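You operate a simulated robot arm through the tools that you are given. There is no shell and no other tool. Be economical: measure what you need, move in short steps, check, and stop when the job is done.

You run a simulated two-armed robot. Do the job below in one go: nothing can be reset, and whatever is moved stays where it is left.

## Task
Pick up the grey pot with one hand, pass it to the other hand and put it on the top of the green parts cart. Set down upright: grey pot.
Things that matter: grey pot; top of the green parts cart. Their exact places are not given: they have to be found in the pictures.

The check looks at the end state, three seconds after you hand in, the way a careful person would. Anything else that was tipped, shoved, dropped, spilled or broken makes it a failure.

## Robot
Two 7-joint arms with two-finger parallel grippers on one trunk, on a base that drives. Base frame: it is fixed to the floor where the robot stands at the start and does not move with it; the origin is under the middle of the robot, x ahead of it, y to its left, z up. Readings come in m, rad, newtons and seconds.
The left shoulder is at the start at [0.055, 0.148, 1.194], the right one opposite. With the tool pointing down near the work surface each hand reaches from about 0.1 to 0.64 m from the robot's upright axis, wherever it stands, measured 20 degrees to its own side. Places, roughly: top of the green parts cart (18x18 cm) [1.26, -0.78, 0.8]. Payload 1.57 kg a hand.
The tool frame of a hand sits at the grasp point between the pads (the TCP): z along the fingers, y along the line on which they close. The tips reach 0.03 m beyond it. The gripper opens to 0.08 m. The fingers are 0.017 m wide and 0.012 m thick; the gripper's body (0.04 by 0.082 m) begins 0.08 m behind the TCP.
Orientation is that of the tool frame in the base frame, as a unit quaternion [x, y, z, w]. With the fingers straight down and closing along the base's y, the tool's x points along the base's -x, its y along +y and its z along -z.

## Interface
- The arms move only by the tool servo_tool. It takes "left_increments", "right_increments" or both (then of equal length, played together; a hand with none holds still); each is one flat list of numbers, 7 for each row, row after row: the gripper command, from -1 (shut) to 1 (fully open), values between in proportion, then the shift along the tool's x, y, z in m, then the turn, a rotation vector about the tool's x, y, z in rad. In form: [fingers, tx, ty, tz, rx, ry, rz, fingers, tx, ty, tz, rx, ry, rz, ...]. A call has 1 to 20 rows; each row shifts and turns the commanded pose from where the row before left it, along the tool's axes as they then stand. A row lasts 0.2 s, in which the tool goes at most 0.05 m and 0.15 rad; a call with a longer step from one row to the next is refused whole, and so is a gripper value outside its range. Where a pose cannot be reached the arm comes as near as it can. A force on the tool above 40 N (or 10 N above the force at the start of the call, whichever is more), or a blocked arm, ends the call early, and 0.2 s more pass. The fingers move at their own pace (about 0.153 m/s each) and stop on an object; they squeeze with about 28 N. The grip force told is the motor's: it shows also when the fingers shut on nothing. Time passes only in rows, and 0.2 s behind the last, so rows that do not move let the fingers close. It gives the time, the measured TCP pose, the force on the tool (base axes), the opening and the grip force at its end, in the units of the frame above (readings bear some noise), with the torque about the TCP (base axes, N m) and any sound that the robot's microphone picked up.
- Cameras (640 x 400 px; columns grow to the right, rows downward): "scene" is now at [0.1104, -0.009, 1.4128]; the picture's right is [-0.33, -0.94, 0.01], its down [-0.63, 0.21, -0.74] and it looks along [0.70, -0.25, -0.67] (base axes); focal length 274 px, centre (320, 200). "left" rides on the left gripper at [0.072, 0.007, -0.122] in its tool frame; the picture's right is [-0.09, 1.00, 0.00], its down [-0.84, -0.08, -0.54] and it looks along [-0.54, -0.05, 0.84] (tool axes); focal length 238 px, centre (320, 200). "right" rides on the right gripper at [0.072, -0.007, -0.122] in its tool frame; the picture's right is [0.09, 1.00, 0.00], its down [-0.84, 0.08, -0.54] and it looks along [-0.54, 0.05, 0.84] (tool axes); focal length 238 px, centre (320, 200).
- get_image(camera): a new picture of that camera. No time passes.
- raise_lower(by): slides the trunk up (or, below 0, down) by that many m; the arms and the scene camera ride with it, the base frame stays. It gives what a move gives, with no picture.
- base_move(legs): drives the robot by 1 to 6 legs, each [ahead, left, turn to the left] in m, m and rad, along the robot's own axes; the way and the turn of a leg run together, so that a leg with both is an arc; at most 1.5 m and 3.142 rad a leg. The arms and the cameras ride along, it lands a little off, and it stops where it bumps. It gives what a move gives.
- aim_head(pan, tilt): turns the head with the scene camera to pan (to the left, within 1.501 rad either way) and tilt (down, from -0.506 to 1.204), counted from straight ahead of the robot. It gives what a move gives.
- measure_at(camera, pixels): there is no depth. For up to 12 entries [column, row, z] of the newest picture of that camera ("zoom" is the newest enlarged one), the place [x, y] in the base frame at which the ray of that pixel passes the height z, good to about 0.003 m. No time passes.
- inspect(camera, box): a new picture of the part [left, top, right, bottom] of that camera's present view, enlarged. No time passes.
- job_done(): hands the job in; it is judged then, once.

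Go step by step. Measure first, check grasps and placings, and put right what went wrong. The budget is 80 turns and 78 pictures, counting those below and the enlarged ones. Unless the task says otherwise, let go and move clear before handing in, and close with one line.

The tools are called as name(argument=value, ...) on one line, values as JSON. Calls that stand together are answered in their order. servo_tool: Moves the arms, as the interface text tells. Its arguments: {"type":"object","properties":{"left_increments":{"type":"array","items":{"type":"number"}},"right_increments":{"type":"array","items":{"type":"number"}}},"required":[]} The other tools are called the same way: raise_lower (by) slides the trunk up or down; base_move (legs) drives the base; aim_head (pan, tilt) turns the head that bears the scene camera; get_image (camera) takes a picture; measure_at (camera, pixels) gives the place at which the rays of pixels pass given heights; inspect (camera, box) takes an enlarged picture of a part of a camera's view; job_done () hands the job in.

At the start:

```text
clock: 0.0
left_eef_pos: [0.4334, -0.0123, 1.1831]
left_tool_rot: [0.0, 1.0, -0.007, 0.007]
left_force: [-0.2, -0.3, -1.0]
left_torque: [0.03, 0.03, -0.02]
left_opening: 0.08
left_grasp_force: 0.1
right_eef_pos: [0.2376, -0.285, 1.101]
right_tool_rot: [0.0, 1.0, -0.007, 0.008]
right_force: [-0.4, -0.5, -0.1]
right_torque: [-0.03, -0.02, -0.01]
right_opening: 0.0797
right_grasp_force: 0.0
trunk travel left (down, up): [-0.768, 0.172]
robot x, y, heading: [0.0004, 0.0011, 0.005]
head pan, tilt: [-0.337, 0.749]
```

scene: 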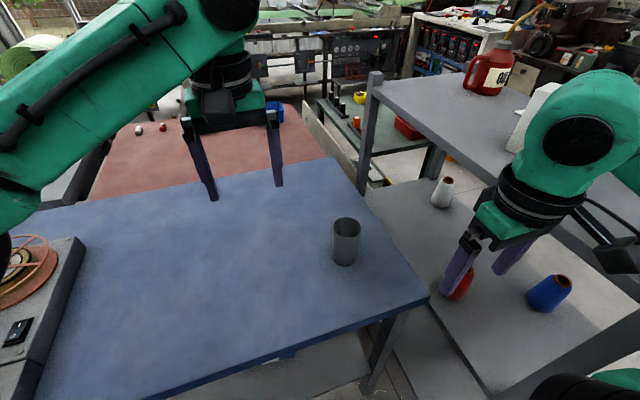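
right: 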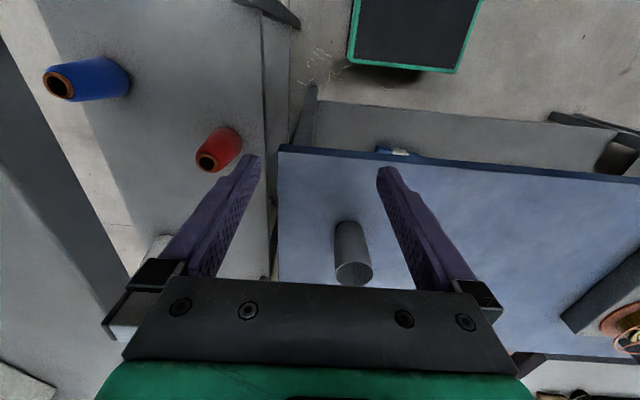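
left: 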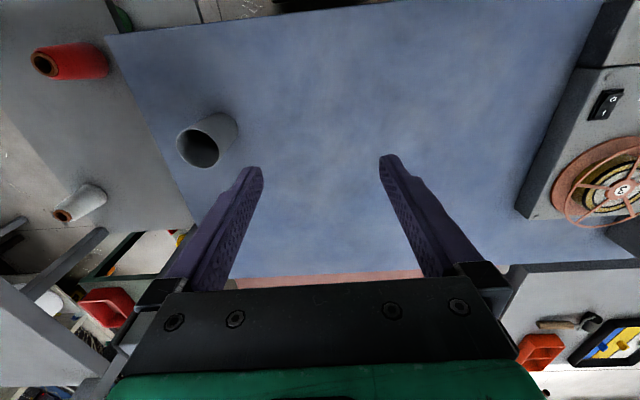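

The grey pot stands on the blue table at about (346,240) in the scene view, and the green-rimmed cart shows behind the grey shelf near (360,115). I'll take close-ups of both.

inspect(camera="scene", box=[290, 190, 410, 290])

inspect(camera="scene", box=[300, 60, 460, 200])

measure_at(camera="scene", pixels=[[345, 265, 0.8], [345, 265, 0.75], [345, 265, 0.7], [386, 115, 0.8], [430, 298, 0.75], [310, 140, 0.75], [362, 115, 0.8]])

measure_at(camera="left", pixels=[[199, 148, 0.85], [199, 148, 0.9], [199, 148, 0.8], [107, 37, 0.75], [107, 37, 0.8]])

```text
4.00 times, centred on (350, 240) of scene
```

zoom: 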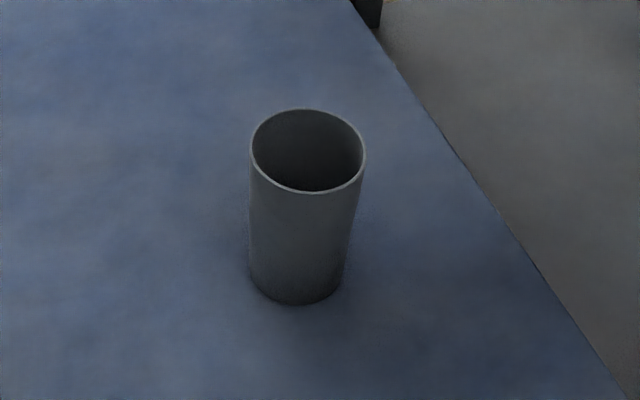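

```text
2.86 times, centred on (380, 130) of scene
```

zoom: 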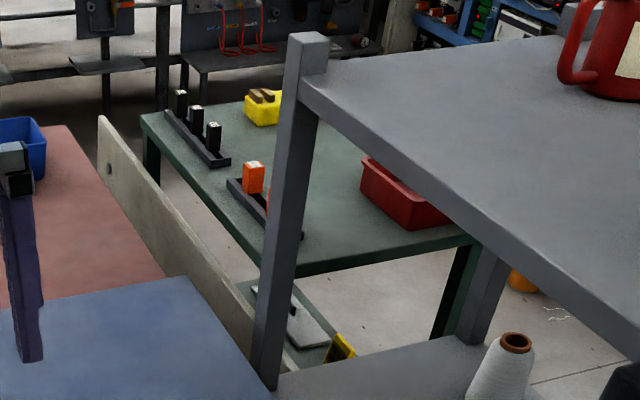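

```text
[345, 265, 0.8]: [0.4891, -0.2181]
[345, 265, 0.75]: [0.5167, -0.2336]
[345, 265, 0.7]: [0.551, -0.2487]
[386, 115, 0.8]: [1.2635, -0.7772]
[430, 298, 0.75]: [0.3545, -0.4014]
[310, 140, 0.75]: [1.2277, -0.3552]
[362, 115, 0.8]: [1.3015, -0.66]
```

```text
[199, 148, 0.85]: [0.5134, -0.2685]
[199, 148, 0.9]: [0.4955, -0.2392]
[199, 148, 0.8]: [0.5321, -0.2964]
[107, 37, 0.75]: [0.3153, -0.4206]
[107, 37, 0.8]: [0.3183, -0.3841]
```

The table looks about 0.8 m high, but I need to triangulate it. I'll measure the pot rim from two cameras, and look around with the head to find a driving path to the cart.

measure_at(camera="scene", pixels=[[346.7, 227.5, 0.95], [346.7, 227.5, 0.9], [346.7, 227.5, 0.85], [332.8, 227, 0.9], [361.2, 228, 0.9], [344, 260.5, 0.8], [344, 260.5, 0.83], [430, 298, 0.83]])

measure_at(camera="right", pixels=[[354, 273, 0.95], [354, 273, 0.9], [354, 273, 0.85], [350, 225, 0.8], [279, 147, 0.8], [279, 147, 0.83]])

aim_head(pan=-0.9, tilt=0.6)

get_image(camera="scene")

```text
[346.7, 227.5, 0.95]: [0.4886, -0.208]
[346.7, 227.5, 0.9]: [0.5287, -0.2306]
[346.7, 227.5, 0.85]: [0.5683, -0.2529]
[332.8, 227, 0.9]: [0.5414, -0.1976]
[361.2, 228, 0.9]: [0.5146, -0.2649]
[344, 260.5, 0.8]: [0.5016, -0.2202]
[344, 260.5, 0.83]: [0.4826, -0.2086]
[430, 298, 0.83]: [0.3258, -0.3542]
```

```text
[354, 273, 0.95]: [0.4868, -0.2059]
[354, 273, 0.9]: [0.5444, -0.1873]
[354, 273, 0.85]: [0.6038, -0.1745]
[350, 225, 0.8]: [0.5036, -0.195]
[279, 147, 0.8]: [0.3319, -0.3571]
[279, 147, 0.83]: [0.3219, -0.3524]
```

```text
clock: 1.0
left_eef_pos: [0.4345, -0.0127, 1.1824]
left_tool_rot: [0.0, 1.0, -0.007, 0.007]
left_force: [0.2, -0.2, -0.4]
left_torque: [0.01, 0.0, 0.0]
left_opening: 0.08
left_grasp_force: 0.0
right_eef_pos: [0.2375, -0.285, 1.0996]
right_tool_rot: [0.001, 1.0, -0.008, 0.007]
right_force: [0.0, -0.1, -0.5]
right_torque: [-0.01, 0.02, -0.02]
right_opening: 0.0798
right_grasp_force: 0.1
trunk travel left (down, up): [-0.768, 0.172]
robot x, y, heading: [0.0028, 0.0008, -0.004]
head pan, tilt: [-0.901, 0.6]
```

```text
72 pictures are left
```

scene: 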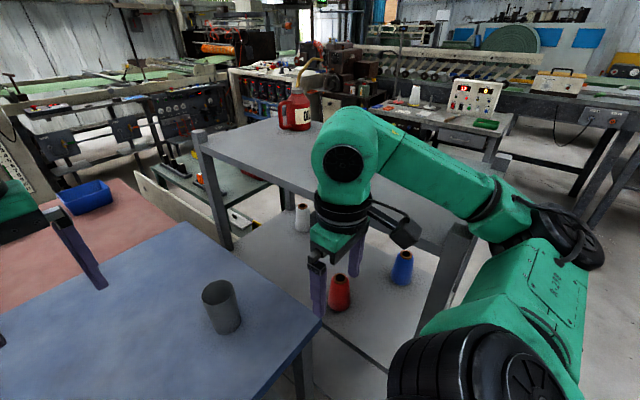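

The rim is at about z=0.95, centred at (0.488,-0.207), and the table is at about 0.82–0.83. The grey shelf stands between me and the cart, so I'll map its surroundings for a driving path.

measure_at(camera="scene", pixels=[[201, 132, 1.0], [201, 132, 0.9], [227, 248, 0.3], [227, 248, 0.5], [160, 160, 0.8], [265, 190, 0.8], [193, 222, 0.8], [305, 372, 0.3], [505, 158, 1.0], [460, 225, 1.0], [460, 225, 0.9]])

aim_head(pan=-1.5, tilt=0.6)

get_image(camera="scene")

aim_head(pan=0.5, tilt=0.4)

get_image(camera="scene")

```text
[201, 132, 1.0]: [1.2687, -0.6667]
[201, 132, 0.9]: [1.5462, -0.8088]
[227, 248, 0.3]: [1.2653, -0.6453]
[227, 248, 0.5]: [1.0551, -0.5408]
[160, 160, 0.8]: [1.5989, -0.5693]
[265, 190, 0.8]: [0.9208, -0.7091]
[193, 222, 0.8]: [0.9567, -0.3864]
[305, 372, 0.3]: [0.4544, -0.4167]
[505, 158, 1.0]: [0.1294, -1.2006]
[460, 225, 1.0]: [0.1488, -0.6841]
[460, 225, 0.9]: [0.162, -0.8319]
```

```text
clock: 2.0
left_eef_pos: [0.4343, -0.0126, 1.1824]
left_tool_rot: [0.001, 1.0, -0.007, 0.007]
left_force: [-0.3, -0.1, -0.9]
left_torque: [-0.01, -0.03, -0.01]
left_opening: 0.0798
left_grasp_force: 0.0
right_eef_pos: [0.237, -0.2852, 1.1]
right_tool_rot: [0.0, 1.0, -0.007, 0.007]
right_force: [0.0, 0.6, 0.2]
right_torque: [0.01, -0.01, -0.01]
right_opening: 0.0798
right_grasp_force: 0.1
trunk travel left (down, up): [-0.768, 0.172]
robot x, y, heading: [0.0009, 0.0017, 0.006]
head pan, tilt: [-1.499, 0.6]
```

```text
71 pictures are left
```

scene: 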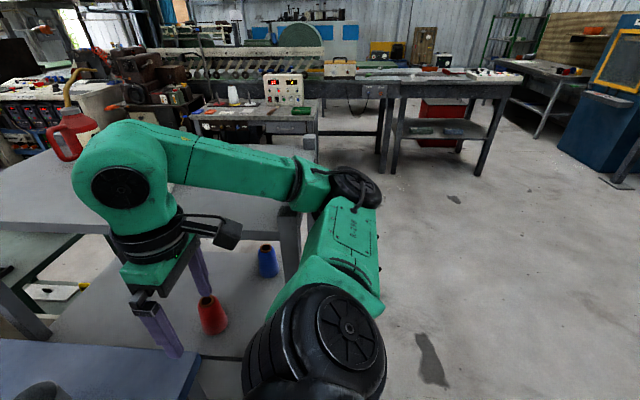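

```text
clock: 3.9
left_eef_pos: [0.432, -0.0148, 1.1832]
left_tool_rot: [0.0, 1.0, -0.006, 0.006]
left_force: [-0.1, 0.5, -1.0]
left_torque: [0.0, -0.02, 0.03]
left_opening: 0.08
left_grasp_force: 0.1
right_eef_pos: [0.2375, -0.2858, 1.099]
right_tool_rot: [-0.001, 1.0, -0.008, 0.008]
right_force: [0.1, -1.1, 0.1]
right_torque: [0.01, 0.01, 0.02]
right_opening: 0.0801
right_grasp_force: 0.0
trunk travel left (down, up): [-0.768, 0.172]
robot x, y, heading: [0.0017, -0.0007, -0.0]
head pan, tilt: [0.499, 0.4]
```

```text
70 pictures are left
```

scene: 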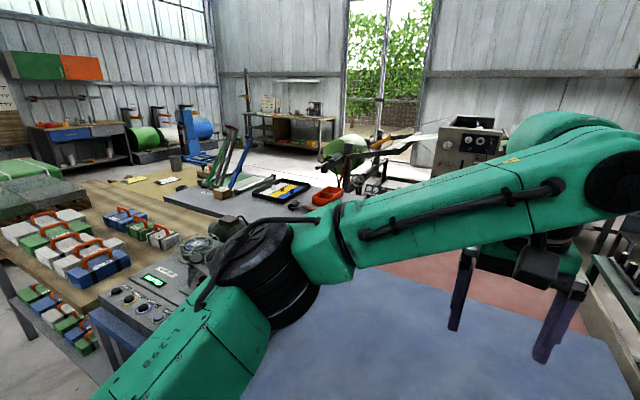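

The pot is about 6.5 cm wide and 12 cm tall, on a table at about z=0.83. The plan is for the right hand to grip it low at a 45° tilt, then the left hand takes it from above at the rim; first I'll bring the right hand in front of the pot and tilt it.

servo_tool(right_increments=[1, -0.03, 0.02, 0.005, 0, 0, 0, 1, -0.03, 0.02, 0.005, 0, 0, 0, 1, -0.03, 0.019, 0.005, 0, 0, 0, 1, -0.03, 0.019, 0.005, 0, 0, 0, 1, 0, 0, 0, 0, -0.131, 0, 1, 0, 0, 0, 0, -0.131, 0, 1, 0, 0, 0, 0, -0.131, 0, 1, 0, 0, 0, 0, -0.131, 0, 1, 0, 0, 0, 0, -0.131, 0, 1, 0, 0, 0, 0, -0.131, 0, 1, 0, 0, 0, 0, 0, 0])

get_image(camera="right")

aim_head(pan=-0.337, tilt=0.749)

get_image(camera="scene")

```text
clock: 6.0
left_eef_pos: [0.4488, -0.0198, 1.1782]
left_tool_rot: [-0.002, 1.0, -0.005, 0.0]
left_force: [0.4, -0.4, -0.5]
left_torque: [0.0, 0.0, 0.0]
left_opening: 0.0799
left_grasp_force: 0.0
right_eef_pos: [0.3759, -0.2339, 1.0903]
right_tool_rot: [-0.061, 0.936, -0.127, 0.324]
right_force: [-0.2, -0.8, 1.1]
right_torque: [-0.02, -0.01, 0.01]
right_opening: 0.0803
right_grasp_force: 0.0
right hand out of reach, approached as far as the arm can: row 10
trunk travel left (down, up): [-0.768, 0.172]
robot x, y, heading: [0.0028, -0.0046, 0.004]
head pan, tilt: [0.499, 0.4]
stopped in row 10 (right hand): the arm was blocked; the commanded pose is now the measured one
```

```text
69 pictures are left
```

right: 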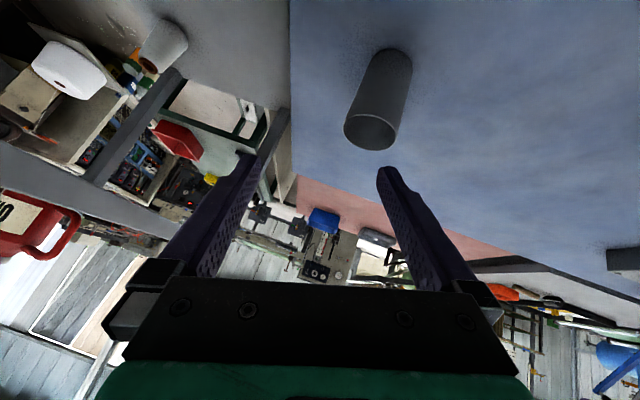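

```text
clock: 7.2
left_eef_pos: [0.4492, -0.019, 1.1789]
left_tool_rot: [0.001, 1.0, -0.005, 0.0]
left_force: [0.1, -0.1, -0.4]
left_torque: [0.02, -0.01, -0.01]
left_opening: 0.0801
left_grasp_force: 0.1
right_eef_pos: [0.3755, -0.2333, 1.0877]
right_tool_rot: [-0.062, 0.937, -0.126, 0.321]
right_force: [-0.6, -0.4, 0.6]
right_torque: [-0.01, -0.02, -0.03]
right_opening: 0.08
right_grasp_force: 0.0
trunk travel left (down, up): [-0.768, 0.172]
robot x, y, heading: [0.0005, 0.0003, -0.002]
head pan, tilt: [-0.337, 0.749]
```

```text
68 pictures are left
```

scene: 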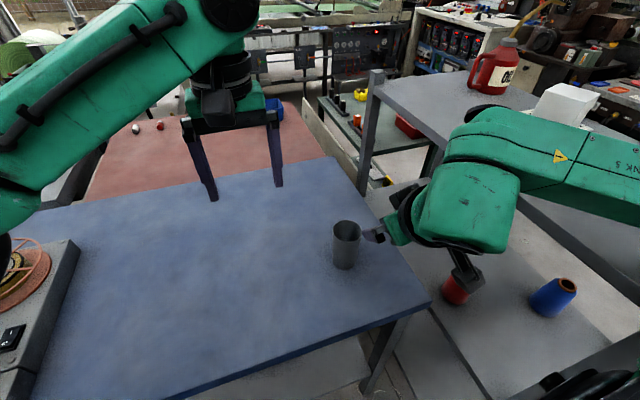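

The arm hit a wrist limit, with the fingers now pointing 50° down and azimuth -17°. Pointing leftward suits the right forearm, which comes from the outside, so I'll swing the hand about the vertical to azimuth +50°.

servo_tool(right_increments=[1, 0, 0, 0, -0.086, -0.041, -0.112, 1, 0, 0, 0, -0.086, -0.041, -0.112, 1, 0, 0, 0, -0.086, -0.041, -0.112, 1, 0, 0, 0, -0.086, -0.041, -0.112, 1, 0, 0, 0, -0.086, -0.041, -0.112, 1, 0, 0, 0, -0.086, -0.041, -0.112, 1, 0, 0, 0, -0.086, -0.041, -0.112, 1, 0, 0, 0, -0.086, -0.041, -0.112, 1, 0, 0, 0, 0, 0, 0])

get_image(camera="scene")

```text
clock: 7.6
left_eef_pos: [0.4468, -0.0195, 1.1788]
left_tool_rot: [-0.001, 1.0, -0.005, 0.0]
left_force: [0.0, 0.4, -0.2]
left_torque: [0.03, -0.04, 0.01]
left_opening: 0.0799
left_grasp_force: 0.0
right_eef_pos: [0.3759, -0.2525, 1.1072]
right_tool_rot: [-0.19, 0.901, -0.227, 0.316]
right_force: [0.1, -0.5, 0.9]
right_torque: [-0.02, 0.01, -0.02]
right_opening: 0.0801
right_grasp_force: 0.1
trunk travel left (down, up): [-0.768, 0.172]
robot x, y, heading: [0.0024, -0.0059, 0.0]
head pan, tilt: [-0.337, 0.749]
stopped in row 2 (right hand): the arm was blocked; the commanded pose is now the measured one
```

```text
67 pictures are left
```

scene: 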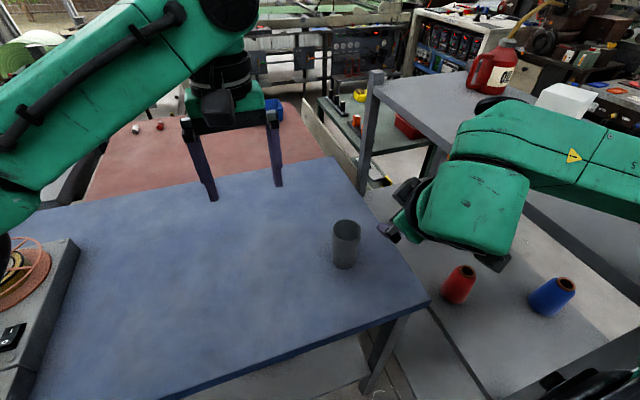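

The swing was blocked and drifted the wrong way. I'll go back to fingers-down, then yaw the hand by +90° so that it can tilt in from its own outer side.

servo_tool(right_increments=[1, 0, 0, 0, -0.0673, 0.0936, 0.0563, 1, 0, 0, 0, -0.0673, 0.0936, 0.0563, 1, 0, 0, 0, -0.0673, 0.0936, 0.0563, 1, 0, 0, 0, -0.0673, 0.0936, 0.0563, 1, 0, 0, 0, -0.0673, 0.0936, 0.0563, 1, 0, 0, 0, -0.0673, 0.0936, 0.0563, 1, 0, 0, 0, -0.0673, 0.0936, 0.0563, 1, 0, 0, 0, 0, 0, -0.143, 1, 0, 0, 0, 0, 0, -0.143, 1, 0, 0, 0, 0, 0, -0.143, 1, 0, 0, 0, 0, 0, -0.143, 1, 0, 0, 0, 0, 0, -0.143, 1, 0, 0, 0, 0, 0, -0.143, 1, 0, 0, 0, 0, 0, -0.143, 1, 0, 0, 0, 0, 0, -0.143, 1, 0, 0, 0, 0, 0, -0.143, 1, 0, 0, 0, 0, 0, -0.143, 1, 0, 0, 0, 0, 0, -0.143, 1, 0, 0, 0, 0, 0, 0])

get_image(camera="scene")

```text
clock: 11.6
left_eef_pos: [0.451, -0.0303, 1.1759]
left_tool_rot: [0.0, 1.0, 0.0, -0.001]
left_force: [0.1, -0.5, 0.1]
left_torque: [0.01, 0.04, -0.01]
left_opening: 0.0802
left_grasp_force: 0.0
right_eef_pos: [0.1939, -0.0489, 1.1074]
right_tool_rot: [-0.706, 0.708, 0.014, 0.007]
right_force: [0.6, 0.0, -0.1]
right_torque: [0.0, 0.03, -0.02]
right_opening: 0.08
right_grasp_force: 0.1
right hand out of reach, approached as far as the arm can: row 10, 11, 12, 13, 14, 15, 16, 17, 18
trunk travel left (down, up): [-0.768, 0.172]
robot x, y, heading: [-0.0018, -0.0054, -0.0]
head pan, tilt: [-0.337, 0.749]
```

```text
66 pictures are left
```

scene: 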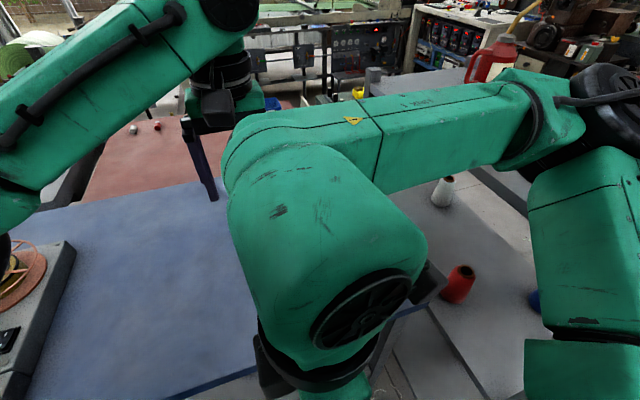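

A yaw of +90° is out of reach and pulled the hand toward the robot. I'll reverse through 0 and try about -60° instead.

servo_tool(right_increments=[1, 0, 0, 0, 0, 0, 0.143, 1, 0, 0, 0, 0, 0, 0.143, 1, 0, 0, 0, 0, 0, 0.143, 1, 0, 0, 0, 0, 0, 0.143, 1, 0, 0, 0, 0, 0, 0.143, 1, 0, 0, 0, 0, 0, 0.143, 1, 0, 0, 0, 0, 0, 0.143, 1, 0, 0, 0, 0, 0, 0.143, 1, 0, 0, 0, 0, 0, 0.143, 1, 0, 0, 0, 0, 0, 0.143, 1, 0, 0, 0, 0, 0, 0.143, 1, 0, 0, 0, 0, 0, 0])

servo_tool(right_increments=[1, 0, 0, 0, 0, 0, 0.143, 1, 0, 0, 0, 0, 0, 0.143, 1, 0, 0, 0, 0, 0, 0.143, 1, 0, 0, 0, 0, 0, 0.143, 1, 0, 0, 0, 0, 0, 0.143, 1, 0, 0, 0, 0, 0, 0.143, 1, 0, 0, 0, 0, 0, 0.143, 1, 0, 0, 0, 0, 0, 0])

get_image(camera="scene")

```text
clock: 13.1
left_eef_pos: [0.4489, -0.0294, 1.1769]
left_tool_rot: [0.001, 1.0, 0.0, 0.0]
left_force: [-0.4, -0.3, 0.8]
left_torque: [0.0, -0.01, -0.06]
left_opening: 0.08
left_grasp_force: 0.0
right_eef_pos: [0.1992, -0.0506, 1.1065]
right_tool_rot: [-0.347, 0.938, 0.015, 0.004]
right_force: [1.9, 0.6, 0.0]
right_torque: [-0.02, 0.18, 0.07]
right_opening: 0.08
right_grasp_force: 0.0
trunk travel left (down, up): [-0.768, 0.172]
robot x, y, heading: [0.0028, -0.0011, 0.002]
head pan, tilt: [-0.337, 0.749]
stopped in row 7 (right hand): the force on the tool passed its limit (the readings are from after the stop); the commanded pose is now the measured one
```

```text
clock: 13.4
left_eef_pos: [0.4499, -0.0298, 1.1764]
left_tool_rot: [0.0, 1.0, 0.0, 0.0]
left_force: [0.7, 0.0, 0.3]
left_torque: [0.03, -0.03, -0.01]
left_opening: 0.0798
left_grasp_force: 0.1
right_eef_pos: [0.2036, -0.0515, 1.1062]
right_tool_rot: [-0.33, 0.944, 0.012, 0.006]
right_force: [1.1, 0.3, 0.6]
right_torque: [-0.01, 0.14, 0.08]
right_opening: 0.0798
right_grasp_force: 0.0
trunk travel left (down, up): [-0.768, 0.172]
robot x, y, heading: [-0.0002, -0.0027, -0.002]
head pan, tilt: [-0.337, 0.749]
stopped in row 1 (right hand): the force on the tool passed its limit (the readings are from after the stop); the commanded pose is now the measured one
```

```text
65 pictures are left
```

scene: 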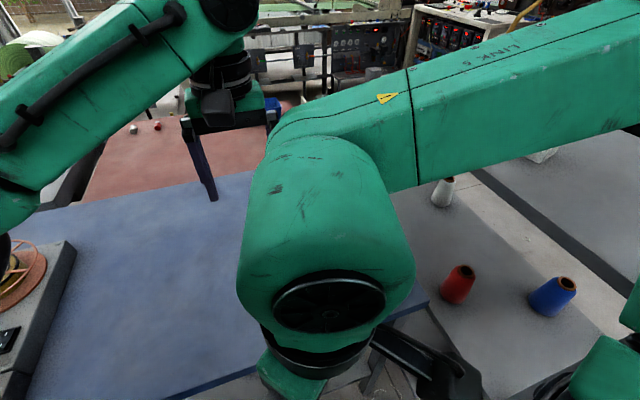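

The right hand is pressing against something beside the trunk. I'll move it forward and to the right, away from it, with no turning.

servo_tool(right_increments=[1, 0.003, -0.03, 0, 0, 0, 0, 1, 0.003, -0.03, 0, 0, 0, 0, 1, 0.003, -0.03, 0, 0, 0, 0, 1, 0.003, -0.03, 0, 0, 0, 0, 1, 0.003, -0.03, 0, 0, 0, 0, 1, 0.003, -0.03, 0, 0, 0, 0, 1, 0, 0, 0, 0, 0, 0])

get_image(camera="right")

```text
clock: 15.0
left_eef_pos: [0.4502, -0.031, 1.1757]
left_tool_rot: [0.0, 1.0, 0.0, 0.0]
left_force: [0.7, 0.0, -0.4]
left_torque: [0.01, 0.0, -0.03]
left_opening: 0.0801
left_grasp_force: 0.0
right_eef_pos: [0.2995, -0.2038, 1.1025]
right_tool_rot: [-0.329, 0.944, 0.012, 0.006]
right_force: [-0.6, 0.3, -0.8]
right_torque: [-0.02, 0.02, -0.02]
right_opening: 0.08
right_grasp_force: 0.1
trunk travel left (down, up): [-0.768, 0.172]
robot x, y, heading: [-0.0002, -0.0033, -0.003]
head pan, tilt: [-0.337, 0.749]
```

```text
64 pictures are left
```

right: 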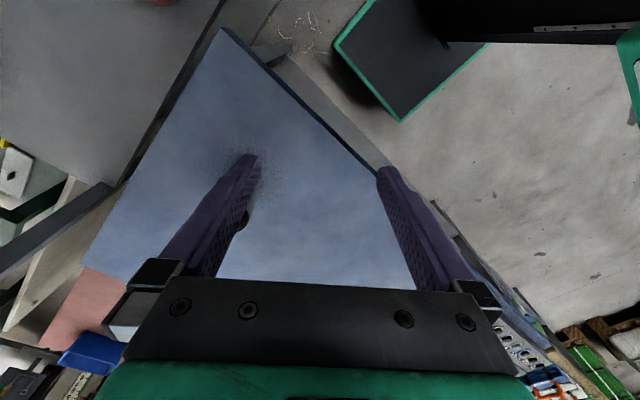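

The hand is free again at yaw +38°, with no force. I'll try the tilt from here, 45° about the tool y.

servo_tool(right_increments=[1, 0, 0, 0, 0, -0.131, 0, 1, 0, 0, 0, 0, -0.131, 0, 1, 0, 0, 0, 0, -0.131, 0, 1, 0, 0, 0, 0, -0.131, 0, 1, 0, 0, 0, 0, -0.131, 0, 1, 0, 0, 0, 0, -0.131, 0, 1, 0, 0, 0, 0, 0, 0])

get_image(camera="scene")

```text
clock: 15.8
left_eef_pos: [0.4266, -0.0217, 1.1838]
left_tool_rot: [0.003, 1.0, -0.007, 0.009]
left_force: [1.0, 0.2, -0.1]
left_torque: [0.02, 0.02, -0.02]
left_opening: 0.0799
left_grasp_force: 0.1
right_eef_pos: [0.275, -0.2508, 1.1284]
right_tool_rot: [-0.3, 0.936, -0.13, 0.128]
right_force: [-0.1, -0.3, 0.4]
right_torque: [-0.01, 0.03, -0.02]
right_opening: 0.0798
right_grasp_force: 0.1
right hand out of reach, approached as far as the arm can: row 2, 4
trunk travel left (down, up): [-0.768, 0.172]
robot x, y, heading: [-0.0002, -0.0088, -0.008]
head pan, tilt: [-0.337, 0.749]
stopped in row 4 (right hand): the arm was blocked; the commanded pose is now the measured one
```

```text
63 pictures are left
```

scene: 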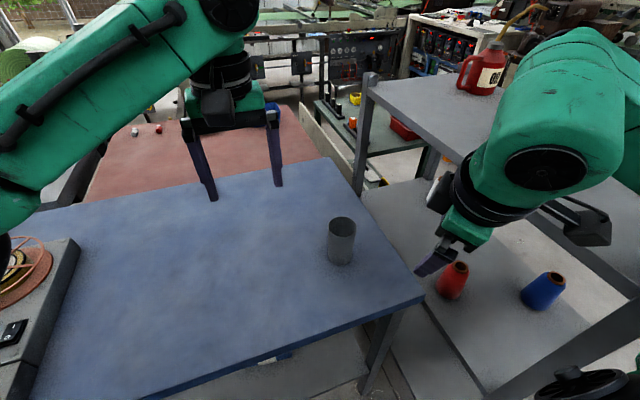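

Tilting seems limited when the arm is folded close in, and it got further with more extension. I'll restore fingers-down and back the base 0.17 m so the pot sits farther out.

servo_tool(right_increments=[1, 0, 0, 0, -0.076, 0.0525, 0.067, 1, 0, 0, 0, -0.076, 0.0525, 0.067, 1, 0, 0, 0, -0.076, 0.0525, 0.067, 1, 0, 0, 0, -0.076, 0.0525, 0.067, 1, 0, 0, 0, 0, 0, 0])

base_move(legs=[[-0.17, 0, 0]])

get_image(camera="scene")

```text
clock: 17.0
left_eef_pos: [0.4499, -0.0363, 1.1756]
left_tool_rot: [0.002, 1.0, 0.001, 0.0]
left_force: [-0.2, 0.1, -0.6]
left_torque: [0.03, 0.01, 0.0]
left_opening: 0.08
left_grasp_force: 0.2
right_eef_pos: [0.2967, -0.264, 1.117]
right_tool_rot: [-0.176, 0.984, 0.016, -0.011]
right_force: [-0.1, -0.2, -0.4]
right_torque: [0.02, -0.02, 0.01]
right_opening: 0.08
right_grasp_force: 0.1
trunk travel left (down, up): [-0.768, 0.172]
robot x, y, heading: [-0.0004, -0.0031, -0.004]
head pan, tilt: [-0.337, 0.749]
```

```text
clock: 18.5
left_eef_pos: [0.2844, -0.0332, 1.1747]
left_tool_rot: [0.003, 1.0, 0.001, -0.002]
left_force: [0.9, -0.4, 0.8]
left_torque: [0.01, 0.01, 0.01]
left_opening: 0.0798
left_grasp_force: 0.1
right_eef_pos: [0.1309, -0.2631, 1.1173]
right_tool_rot: [-0.177, 0.984, 0.016, -0.011]
right_force: [0.4, 0.5, -0.4]
right_torque: [0.01, 0.02, -0.01]
right_opening: 0.0803
right_grasp_force: 0.0
trunk travel left (down, up): [-0.768, 0.172]
robot x, y, heading: [-0.1657, -0.005, -0.006]
head pan, tilt: [-0.337, 0.749]
```

```text
62 pictures are left
```

scene: 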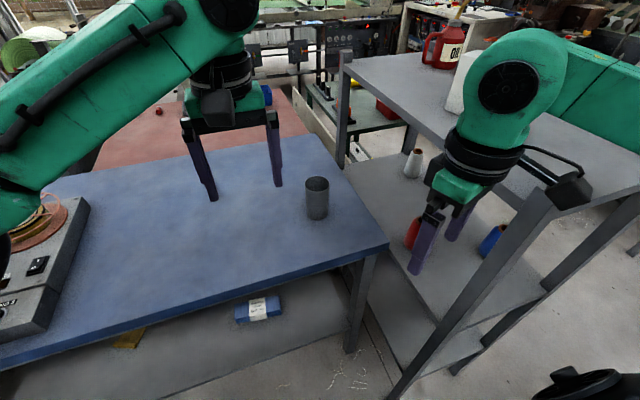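

The view now shows the shelf's posts, with its top near z≈1.15 and its near-left post at about (0.85,-0.42). I'll extend the right hand toward the pot and tilt it there.

servo_tool(right_increments=[1, -0.0374, -0.01, 0.0139, 0, 0, 0, 1, -0.0374, -0.01, 0.0139, 0, 0, 0, 1, -0.0374, -0.01, 0.0139, 0, 0, 0, 1, -0.0374, -0.01, 0.0139, 0, 0, 0, 1, -0.0374, -0.01, 0.0139, 0, 0, 0, 1, -0.0374, -0.01, 0.0139, 0, 0, 0, 1, -0.0374, -0.01, 0.0139, 0, 0, 0, 1, 0, 0, 0, 0, -0.131, 0, 1, 0, 0, 0, 0, -0.131, 0, 1, 0, 0, 0, 0, -0.131, 0, 1, 0, 0, 0, 0, -0.131, 0, 1, 0, 0, 0, 0, -0.131, 0, 1, 0, 0, 0, 0, -0.131, 0, 1, 0, 0, 0, 0, 0, 0])

get_image(camera="scene")

```text
clock: 21.5
left_eef_pos: [0.2824, -0.034, 1.1758]
left_tool_rot: [0.001, 1.0, -0.001, -0.001]
left_force: [0.4, 0.3, -0.3]
left_torque: [0.02, 0.02, 0.02]
left_opening: 0.0801
left_grasp_force: 0.1
right_eef_pos: [0.3276, -0.1803, 1.0167]
right_tool_rot: [-0.158, 0.913, 0.083, 0.368]
right_force: [-0.5, 0.1, 0.2]
right_torque: [-0.01, -0.03, -0.01]
right_opening: 0.0799
right_grasp_force: 0.2
right hand out of reach, approached as far as the arm can: row 4, 5, 6, 7
trunk travel left (down, up): [-0.768, 0.172]
robot x, y, heading: [-0.1652, -0.0061, -0.003]
head pan, tilt: [-0.337, 0.749]
```

```text
61 pictures are left
```

scene: 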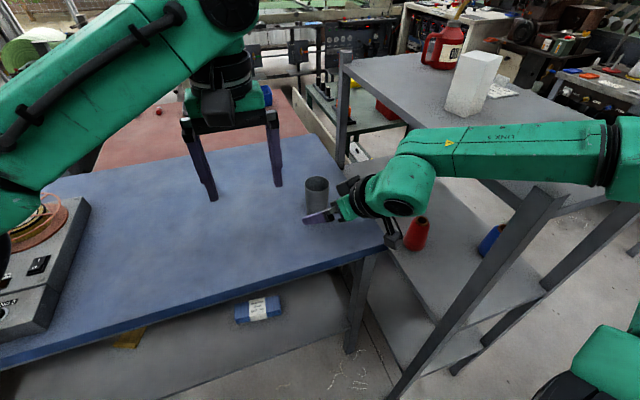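

The tilt is good, at 46° down and azimuth 22°. I'll move to a pre-grasp 13 cm back along the tool axis from the pot and check it in the hand camera.

servo_tool(right_increments=[1, 0, -0.0287, 0.0236, 0, 0, 0, 1, 0, -0.0287, 0.0236, 0, 0, 0, 1, 0, -0.0287, 0.0236, 0, 0, 0, 1, 0, 0, 0, 0, 0, 0])

get_image(camera="right")

inspect(camera="scene", box=[240, 140, 440, 265])

```text
clock: 22.7
left_eef_pos: [0.269, -0.0288, 1.1814]
left_tool_rot: [0.003, 1.0, -0.002, 0.005]
left_force: [-1.0, 0.5, 0.6]
left_torque: [0.0, -0.03, 0.0]
left_opening: 0.0801
left_grasp_force: 0.1
right_eef_pos: [0.4106, -0.225, 1.0226]
right_tool_rot: [-0.157, 0.889, 0.066, 0.424]
right_force: [0.1, -0.2, -0.5]
right_torque: [0.01, 0.0, -0.03]
right_opening: 0.0801
right_grasp_force: 0.0
right hand out of reach, approached as far as the arm can: row 3
trunk travel left (down, up): [-0.768, 0.172]
robot x, y, heading: [-0.1657, -0.0066, -0.002]
head pan, tilt: [-0.337, 0.749]
stopped in row 4 (right hand): the arm was blocked; the commanded pose is now the measured one
```

```text
60 pictures are left
```

right: 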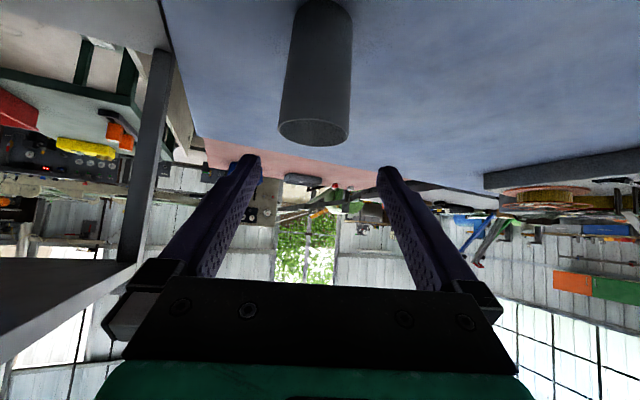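

```text
3.20 times, centred on (340, 202) of scene
```

zoom: 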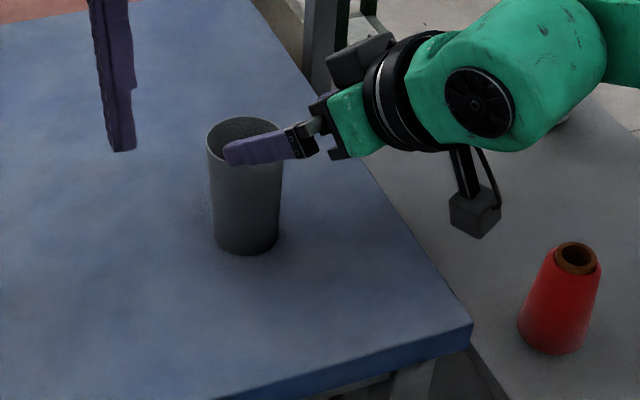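

The wrist limit shows up again when descending, so I'll keep this arm shape and use the trunk and base for the last part. First I'll check the shelf's extents, so the elbow stays clear when lowering.

get_image(camera="scene")

measure_at(camera="scene", pixels=[[346, 66, 1.15], [545, 190, 1.15], [545, 190, 1.0], [395, 398, 0.0], [395, 398, 0.2], [580, 210, 1.15], [390, 245, 0.83], [317, 185, 0.95]])

aim_head(pan=-1.1, tilt=0.7)

get_image(camera="scene")

```text
58 pictures are left
```

scene: 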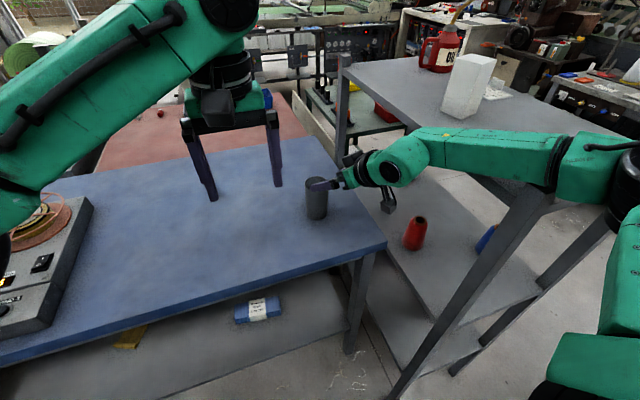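

```text
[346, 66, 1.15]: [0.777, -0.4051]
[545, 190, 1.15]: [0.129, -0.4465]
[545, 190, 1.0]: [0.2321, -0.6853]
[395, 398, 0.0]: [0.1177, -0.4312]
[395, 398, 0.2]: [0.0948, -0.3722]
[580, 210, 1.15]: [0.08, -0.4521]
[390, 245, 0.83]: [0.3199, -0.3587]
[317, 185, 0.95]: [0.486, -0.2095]
```

```text
clock: 23.8
left_eef_pos: [0.2696, -0.0276, 1.1812]
left_tool_rot: [0.001, 1.0, -0.004, 0.005]
left_force: [0.7, 0.1, 0.0]
left_torque: [0.0, 0.03, 0.03]
left_opening: 0.0799
left_grasp_force: 0.0
right_eef_pos: [0.4085, -0.2232, 1.0208]
right_tool_rot: [-0.159, 0.89, 0.07, 0.421]
right_force: [-0.2, 0.0, -0.1]
right_torque: [-0.02, 0.01, 0.01]
right_opening: 0.0802
right_grasp_force: 0.0
trunk travel left (down, up): [-0.768, 0.172]
robot x, y, heading: [-0.1681, -0.0033, -0.006]
head pan, tilt: [-1.1, 0.7]
```

```text
57 pictures are left
```

scene: 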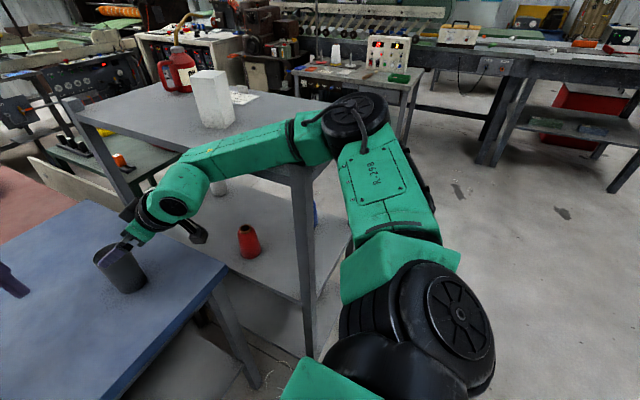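

The shelf (x 0.1–0.8, y<-0.42, top z≈1.15) sits directly under my right forearm, which is probably what is blocking it. I'll raise the trunk to lift clear, then pull the right hand back, and use the left hand for the pick.

raise_lower(by=0.16)

servo_tool(right_increments=[1, 0, 0, -0.04, 0, 0, 0, 1, 0, 0, -0.04, 0, 0, 0, 1, 0, 0, -0.03, 0, 0.1, 0, 1, 0, 0, -0.02, 0, 0.12, 0, 1, 0, 0, 0, 0, 0.13, 0, 1, 0, 0, 0, 0, 0.13, 0, 1, 0, 0, 0, 0, 0.13, 0, 1, 0, 0, 0, 0, 0, 0])

get_image(camera="scene")

```text
clock: 25.6
left_eef_pos: [0.2847, -0.0353, 1.3353]
left_tool_rot: [0.002, 1.0, 0.001, -0.001]
left_force: [-0.3, 0.5, 0.4]
left_torque: [0.01, 0.0, 0.02]
left_opening: 0.08
left_grasp_force: 0.0
right_eef_pos: [0.4153, -0.2311, 1.1611]
right_tool_rot: [-0.156, 0.897, 0.074, 0.407]
right_force: [0.0, 0.3, 0.3]
right_torque: [0.01, -0.01, 0.02]
right_opening: 0.08
right_grasp_force: 0.1
trunk travel left (down, up): [-0.928, 0.012]
robot x, y, heading: [-0.1674, -0.0065, -0.001]
head pan, tilt: [-1.1, 0.7]
```

```text
clock: 27.4
left_eef_pos: [0.2817, -0.0358, 1.3355]
left_tool_rot: [0.002, 1.0, 0.001, 0.0]
left_force: [-0.4, -0.1, 0.9]
left_torque: [-0.02, 0.02, 0.0]
left_opening: 0.0798
left_grasp_force: 0.0
right_eef_pos: [0.3131, -0.2439, 1.2474]
right_tool_rot: [-0.168, 0.979, 0.022, 0.117]
right_force: [-0.4, 0.5, 0.0]
right_torque: [-0.04, 0.01, -0.01]
right_opening: 0.08
right_grasp_force: 0.1
right hand out of reach, approached as far as the arm can: row 3, 4, 6, 7
trunk travel left (down, up): [-0.928, 0.012]
robot x, y, heading: [-0.1667, -0.0097, -0.005]
head pan, tilt: [-1.1, 0.7]
```

```text
56 pictures are left
```

scene: 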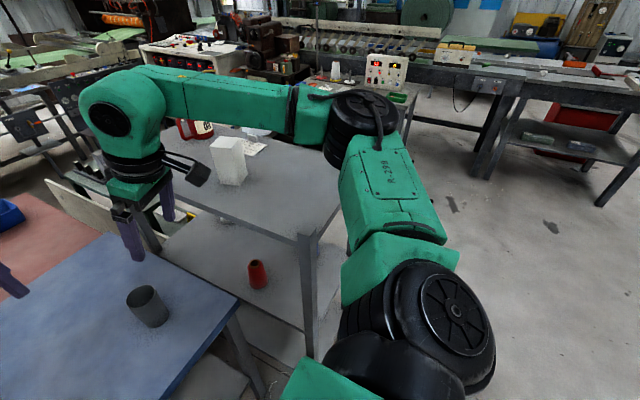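

The right arm is clear above the shelf now. I'll tuck the right hand back toward its starting pose, then drive forward a little so the left hand can reach the pot.

servo_tool(right_increments=[1, 0.04, 0.005, -0.009, 0, 0.04, 0.06, 1, 0.04, 0.005, -0.009, 0, 0.04, 0.06, 1, 0.04, 0.005, -0.009, 0, 0.04, 0.06, 1, 0.04, 0.005, -0.009, 0, 0.04, 0.06, 1, 0.04, 0.005, -0.009, 0, 0.04, 0.06, 1, 0, 0, 0, 0, 0, 0])

base_move(legs=[[0.15, 0, 0]])

aim_head(pan=-0.4, tilt=0.85)

get_image(camera="scene")

```text
clock: 28.8
left_eef_pos: [0.2833, -0.0346, 1.3356]
left_tool_rot: [0.002, 1.0, -0.001, -0.001]
left_force: [0.1, -0.3, 0.0]
left_torque: [0.0, 0.01, 0.0]
left_opening: 0.0799
left_grasp_force: 0.0
right_eef_pos: [0.1091, -0.2654, 1.2613]
right_tool_rot: [-0.024, 0.999, 0.023, 0.015]
right_force: [0.8, -0.1, 0.1]
right_torque: [0.0, 0.0, -0.02]
right_opening: 0.0801
right_grasp_force: 0.1
trunk travel left (down, up): [-0.928, 0.012]
robot x, y, heading: [-0.1657, -0.0082, -0.005]
head pan, tilt: [-1.1, 0.7]
```

```text
clock: 30.2
left_eef_pos: [0.4297, -0.0377, 1.3368]
left_tool_rot: [0.003, 1.0, 0.0, 0.002]
left_force: [-0.7, 0.4, -0.6]
left_torque: [-0.01, -0.04, -0.01]
left_opening: 0.08
left_grasp_force: 0.0
right_eef_pos: [0.2542, -0.2664, 1.2617]
right_tool_rot: [-0.024, 0.999, 0.023, 0.017]
right_force: [-0.5, 0.0, 0.5]
right_torque: [-0.01, -0.04, 0.01]
right_opening: 0.0801
right_grasp_force: 0.1
trunk travel left (down, up): [-0.928, 0.012]
robot x, y, heading: [-0.0153, -0.0048, -0.01]
head pan, tilt: [-1.1, 0.7]
```

```text
clock: 31.3
left_eef_pos: [0.4328, -0.038, 1.3366]
left_tool_rot: [0.003, 1.0, 0.0, 0.0]
left_force: [1.5, 0.0, 0.4]
left_torque: [0.01, 0.02, 0.0]
left_opening: 0.0798
left_grasp_force: 0.1
right_eef_pos: [0.2579, -0.2671, 1.2613]
right_tool_rot: [-0.023, 0.999, 0.023, 0.016]
right_force: [0.1, -0.3, 0.2]
right_torque: [0.01, 0.02, 0.01]
right_opening: 0.0802
right_grasp_force: 0.2
trunk travel left (down, up): [-0.928, 0.012]
robot x, y, heading: [-0.0148, -0.0049, -0.009]
head pan, tilt: [-0.4, 0.85]
```

```text
55 pictures are left
```

scene: 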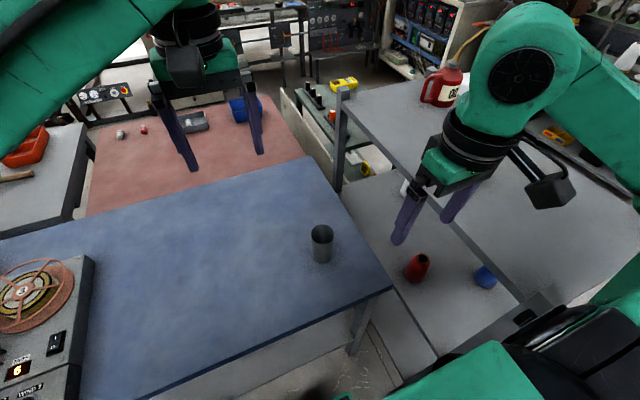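

The pot is at (322,228) and the right hand is out of the way. Now I'll bring the left hand over the pot at z≈1.10.

servo_tool(left_increments=[1, -0.0077, -0.0243, 0.0339, 0, 0, 0, 1, -0.0077, -0.0243, 0.0339, 0, 0, 0, 1, -0.0077, -0.0243, 0.0339, 0, 0, 0, 1, -0.0077, -0.0243, 0.0339, 0, 0, 0, 1, -0.0077, -0.0243, 0.0339, 0, 0, 0, 1, -0.0077, -0.0243, 0.0339, 0, 0, 0, 1, -0.0077, -0.0243, 0.0339, 0, 0, 0, 1, 0, 0, 0, 0, 0, 0])

get_image(camera="left")

get_image(camera="scene")

```text
clock: 33.1
left_eef_pos: [0.4635, -0.1617, 1.0938]
left_tool_rot: [0.003, 1.0, 0.001, 0.001]
left_force: [-0.2, 0.2, -0.9]
left_torque: [-0.01, 0.01, -0.04]
left_opening: 0.0797
left_grasp_force: 0.1
left hand out of reach, approached as far as the arm can: row 5, 6, 7
right_eef_pos: [0.2596, -0.2682, 1.2606]
right_tool_rot: [-0.023, 0.999, 0.024, 0.016]
right_force: [0.7, 0.1, 0.1]
right_torque: [-0.01, -0.01, 0.01]
right_opening: 0.0801
right_grasp_force: 0.0
trunk travel left (down, up): [-0.928, 0.012]
robot x, y, heading: [-0.0183, -0.0081, -0.01]
head pan, tilt: [-0.4, 0.85]
```

```text
54 pictures are left
```

left: 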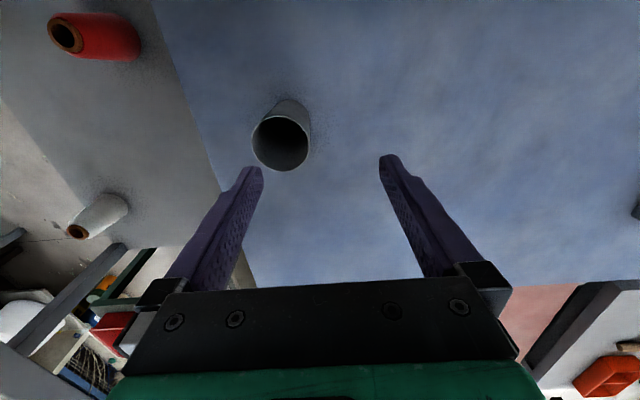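

```text
53 pictures are left
```

scene: 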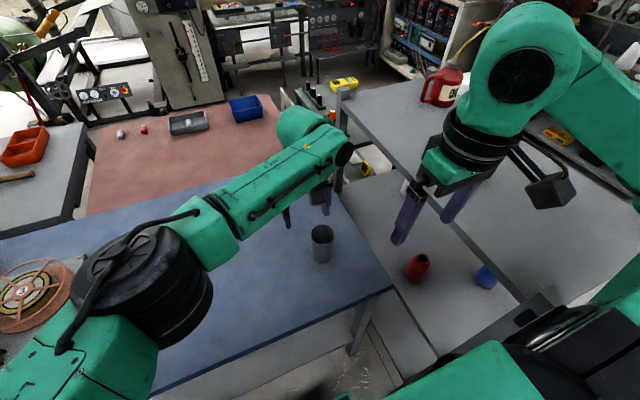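

The left hand stopped at the edge of its reach, about 5 cm short. I'll turn the base slightly right, go forward a bit, and lower the trunk a little.

base_move(legs=[[0.03, 0, -0.12]])

raise_lower(by=-0.05)

get_image(camera="left")

measure_at(camera="left", pixels=[[320, 140, 0.95]])

```text
clock: 34.0
left_eef_pos: [0.4671, -0.2166, 1.0965]
left_tool_rot: [0.063, 0.998, -0.001, 0.002]
left_force: [-0.4, 0.0, -0.5]
left_torque: [-0.05, -0.05, -0.01]
left_opening: 0.0798
left_grasp_force: 0.1
right_eef_pos: [0.2518, -0.297, 1.2626]
right_tool_rot: [0.037, 0.999, 0.022, 0.019]
right_force: [-0.2, 0.0, 0.1]
right_torque: [-0.02, -0.01, -0.02]
right_opening: 0.0801
right_grasp_force: 0.1
trunk travel left (down, up): [-0.928, 0.012]
robot x, y, heading: [0.0117, -0.0103, -0.128]
head pan, tilt: [-0.4, 0.85]
```

```text
clock: 35.0
left_eef_pos: [0.4714, -0.2198, 1.0432]
left_tool_rot: [0.064, 0.998, 0.001, 0.0]
left_force: [0.3, 0.2, -0.5]
left_torque: [-0.06, 0.0, 0.0]
left_opening: 0.0798
left_grasp_force: 0.0
right_eef_pos: [0.255, -0.2995, 1.2111]
right_tool_rot: [0.037, 0.999, 0.023, 0.018]
right_force: [-0.3, -0.3, -0.1]
right_torque: [0.01, -0.01, 0.01]
right_opening: 0.08
right_grasp_force: 0.0
trunk travel left (down, up): [-0.878, 0.062]
robot x, y, heading: [0.0177, -0.0056, -0.125]
head pan, tilt: [-0.4, 0.85]
```

```text
52 pictures are left
```

left: 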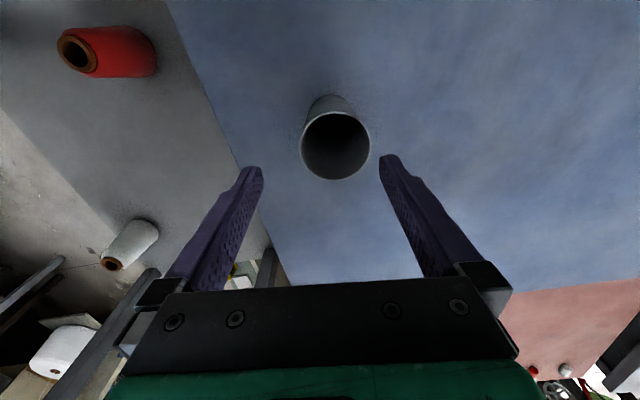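

```text
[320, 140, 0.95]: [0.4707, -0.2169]
```

The pot mouth is now at (335,146), nearly between the fingers. I'll measure its centre.

measure_at(camera="left", pixels=[[335, 146, 0.95], [300, 146, 0.95], [370, 146, 0.95], [335, 112, 0.95], [335, 180, 0.95]])

```text
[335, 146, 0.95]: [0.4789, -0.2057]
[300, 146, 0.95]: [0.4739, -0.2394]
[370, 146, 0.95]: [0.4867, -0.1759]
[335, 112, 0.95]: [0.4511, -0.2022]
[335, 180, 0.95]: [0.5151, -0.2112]
```

The pot centre is (0.484,-0.207) and its diameter 0.064. I'll align laterally first and check the reading before descending.

servo_tool(left_increments=[1, -0.011, 0.0143, 0.02, 0, 0, 0, 1, 0, 0, 0.01, 0, 0, 0, 1, 0, 0, 0, 0, 0, 0])

get_image(camera="left")

inspect(camera="scene", box=[260, 150, 420, 280])

```text
clock: 35.8
left_eef_pos: [0.4827, -0.2075, 1.0159]
left_tool_rot: [0.064, 0.998, 0.0, 0.0]
left_force: [-0.1, -0.4, -0.4]
left_torque: [0.01, 0.0, 0.01]
left_opening: 0.0799
left_grasp_force: 0.1
right_eef_pos: [0.2541, -0.3004, 1.2116]
right_tool_rot: [0.037, 0.999, 0.022, 0.018]
right_force: [0.3, 0.7, 0.7]
right_torque: [-0.02, 0.0, 0.0]
right_opening: 0.0799
right_grasp_force: 0.0
trunk travel left (down, up): [-0.878, 0.062]
robot x, y, heading: [0.0149, -0.0043, -0.132]
head pan, tilt: [-0.4, 0.85]
```

```text
51 pictures are left
```

left: 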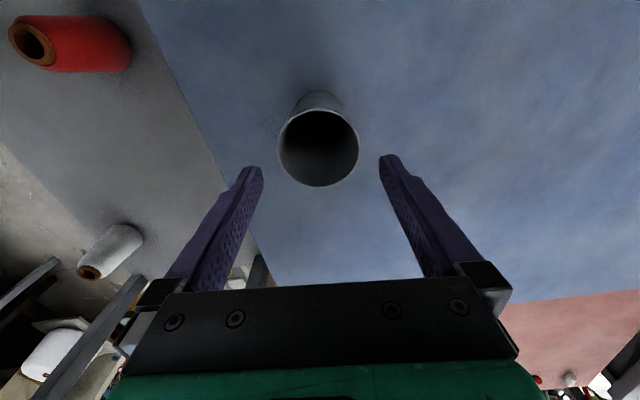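

```text
3.08 times, centred on (340, 215) of scene
```

zoom: 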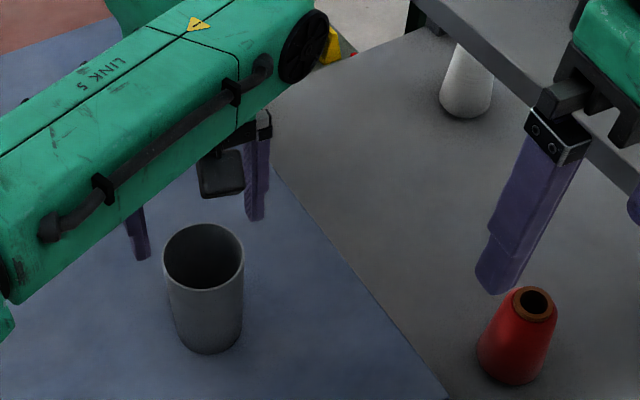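

The mouth at column 318 is centred between the fingertips (about 321). I'll descend to about 2 cm below the rim and close.

servo_tool(left_increments=[1, 0, 0, 0.021, 0, 0, 0, 1, 0, 0, 0.021, 0, 0, 0, 1, 0, 0, 0.021, 0, 0, 0, 1, 0, 0, 0.019, 0, 0, 0, 1, 0, 0, 0, 0, 0, 0])

get_image(camera="left")

```text
clock: 36.3
left_eef_pos: [0.4877, -0.2021, 0.9894]
left_tool_rot: [0.066, 0.998, -0.006, 0.008]
left_force: [0.6, -1.0, 8.4]
left_torque: [-0.35, -0.01, 0.01]
left_opening: 0.08
left_grasp_force: 0.1
left hand out of reach, approached as far as the arm can: row 1
right_eef_pos: [0.2528, -0.3001, 1.2116]
right_tool_rot: [0.037, 0.999, 0.022, 0.018]
right_force: [0.3, -0.4, 0.1]
right_torque: [0.02, -0.03, -0.03]
right_opening: 0.0801
right_grasp_force: 0.1
trunk travel left (down, up): [-0.878, 0.062]
robot x, y, heading: [0.0144, -0.0098, -0.126]
head pan, tilt: [-0.4, 0.85]
stopped in row 2 (left hand): the force on the tool passed its limit (the readings are from after the stop); the commanded pose is now the measured one
```

```text
49 pictures are left
```

left: 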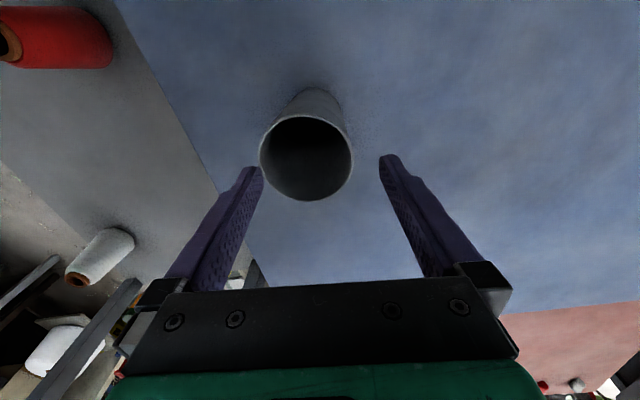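

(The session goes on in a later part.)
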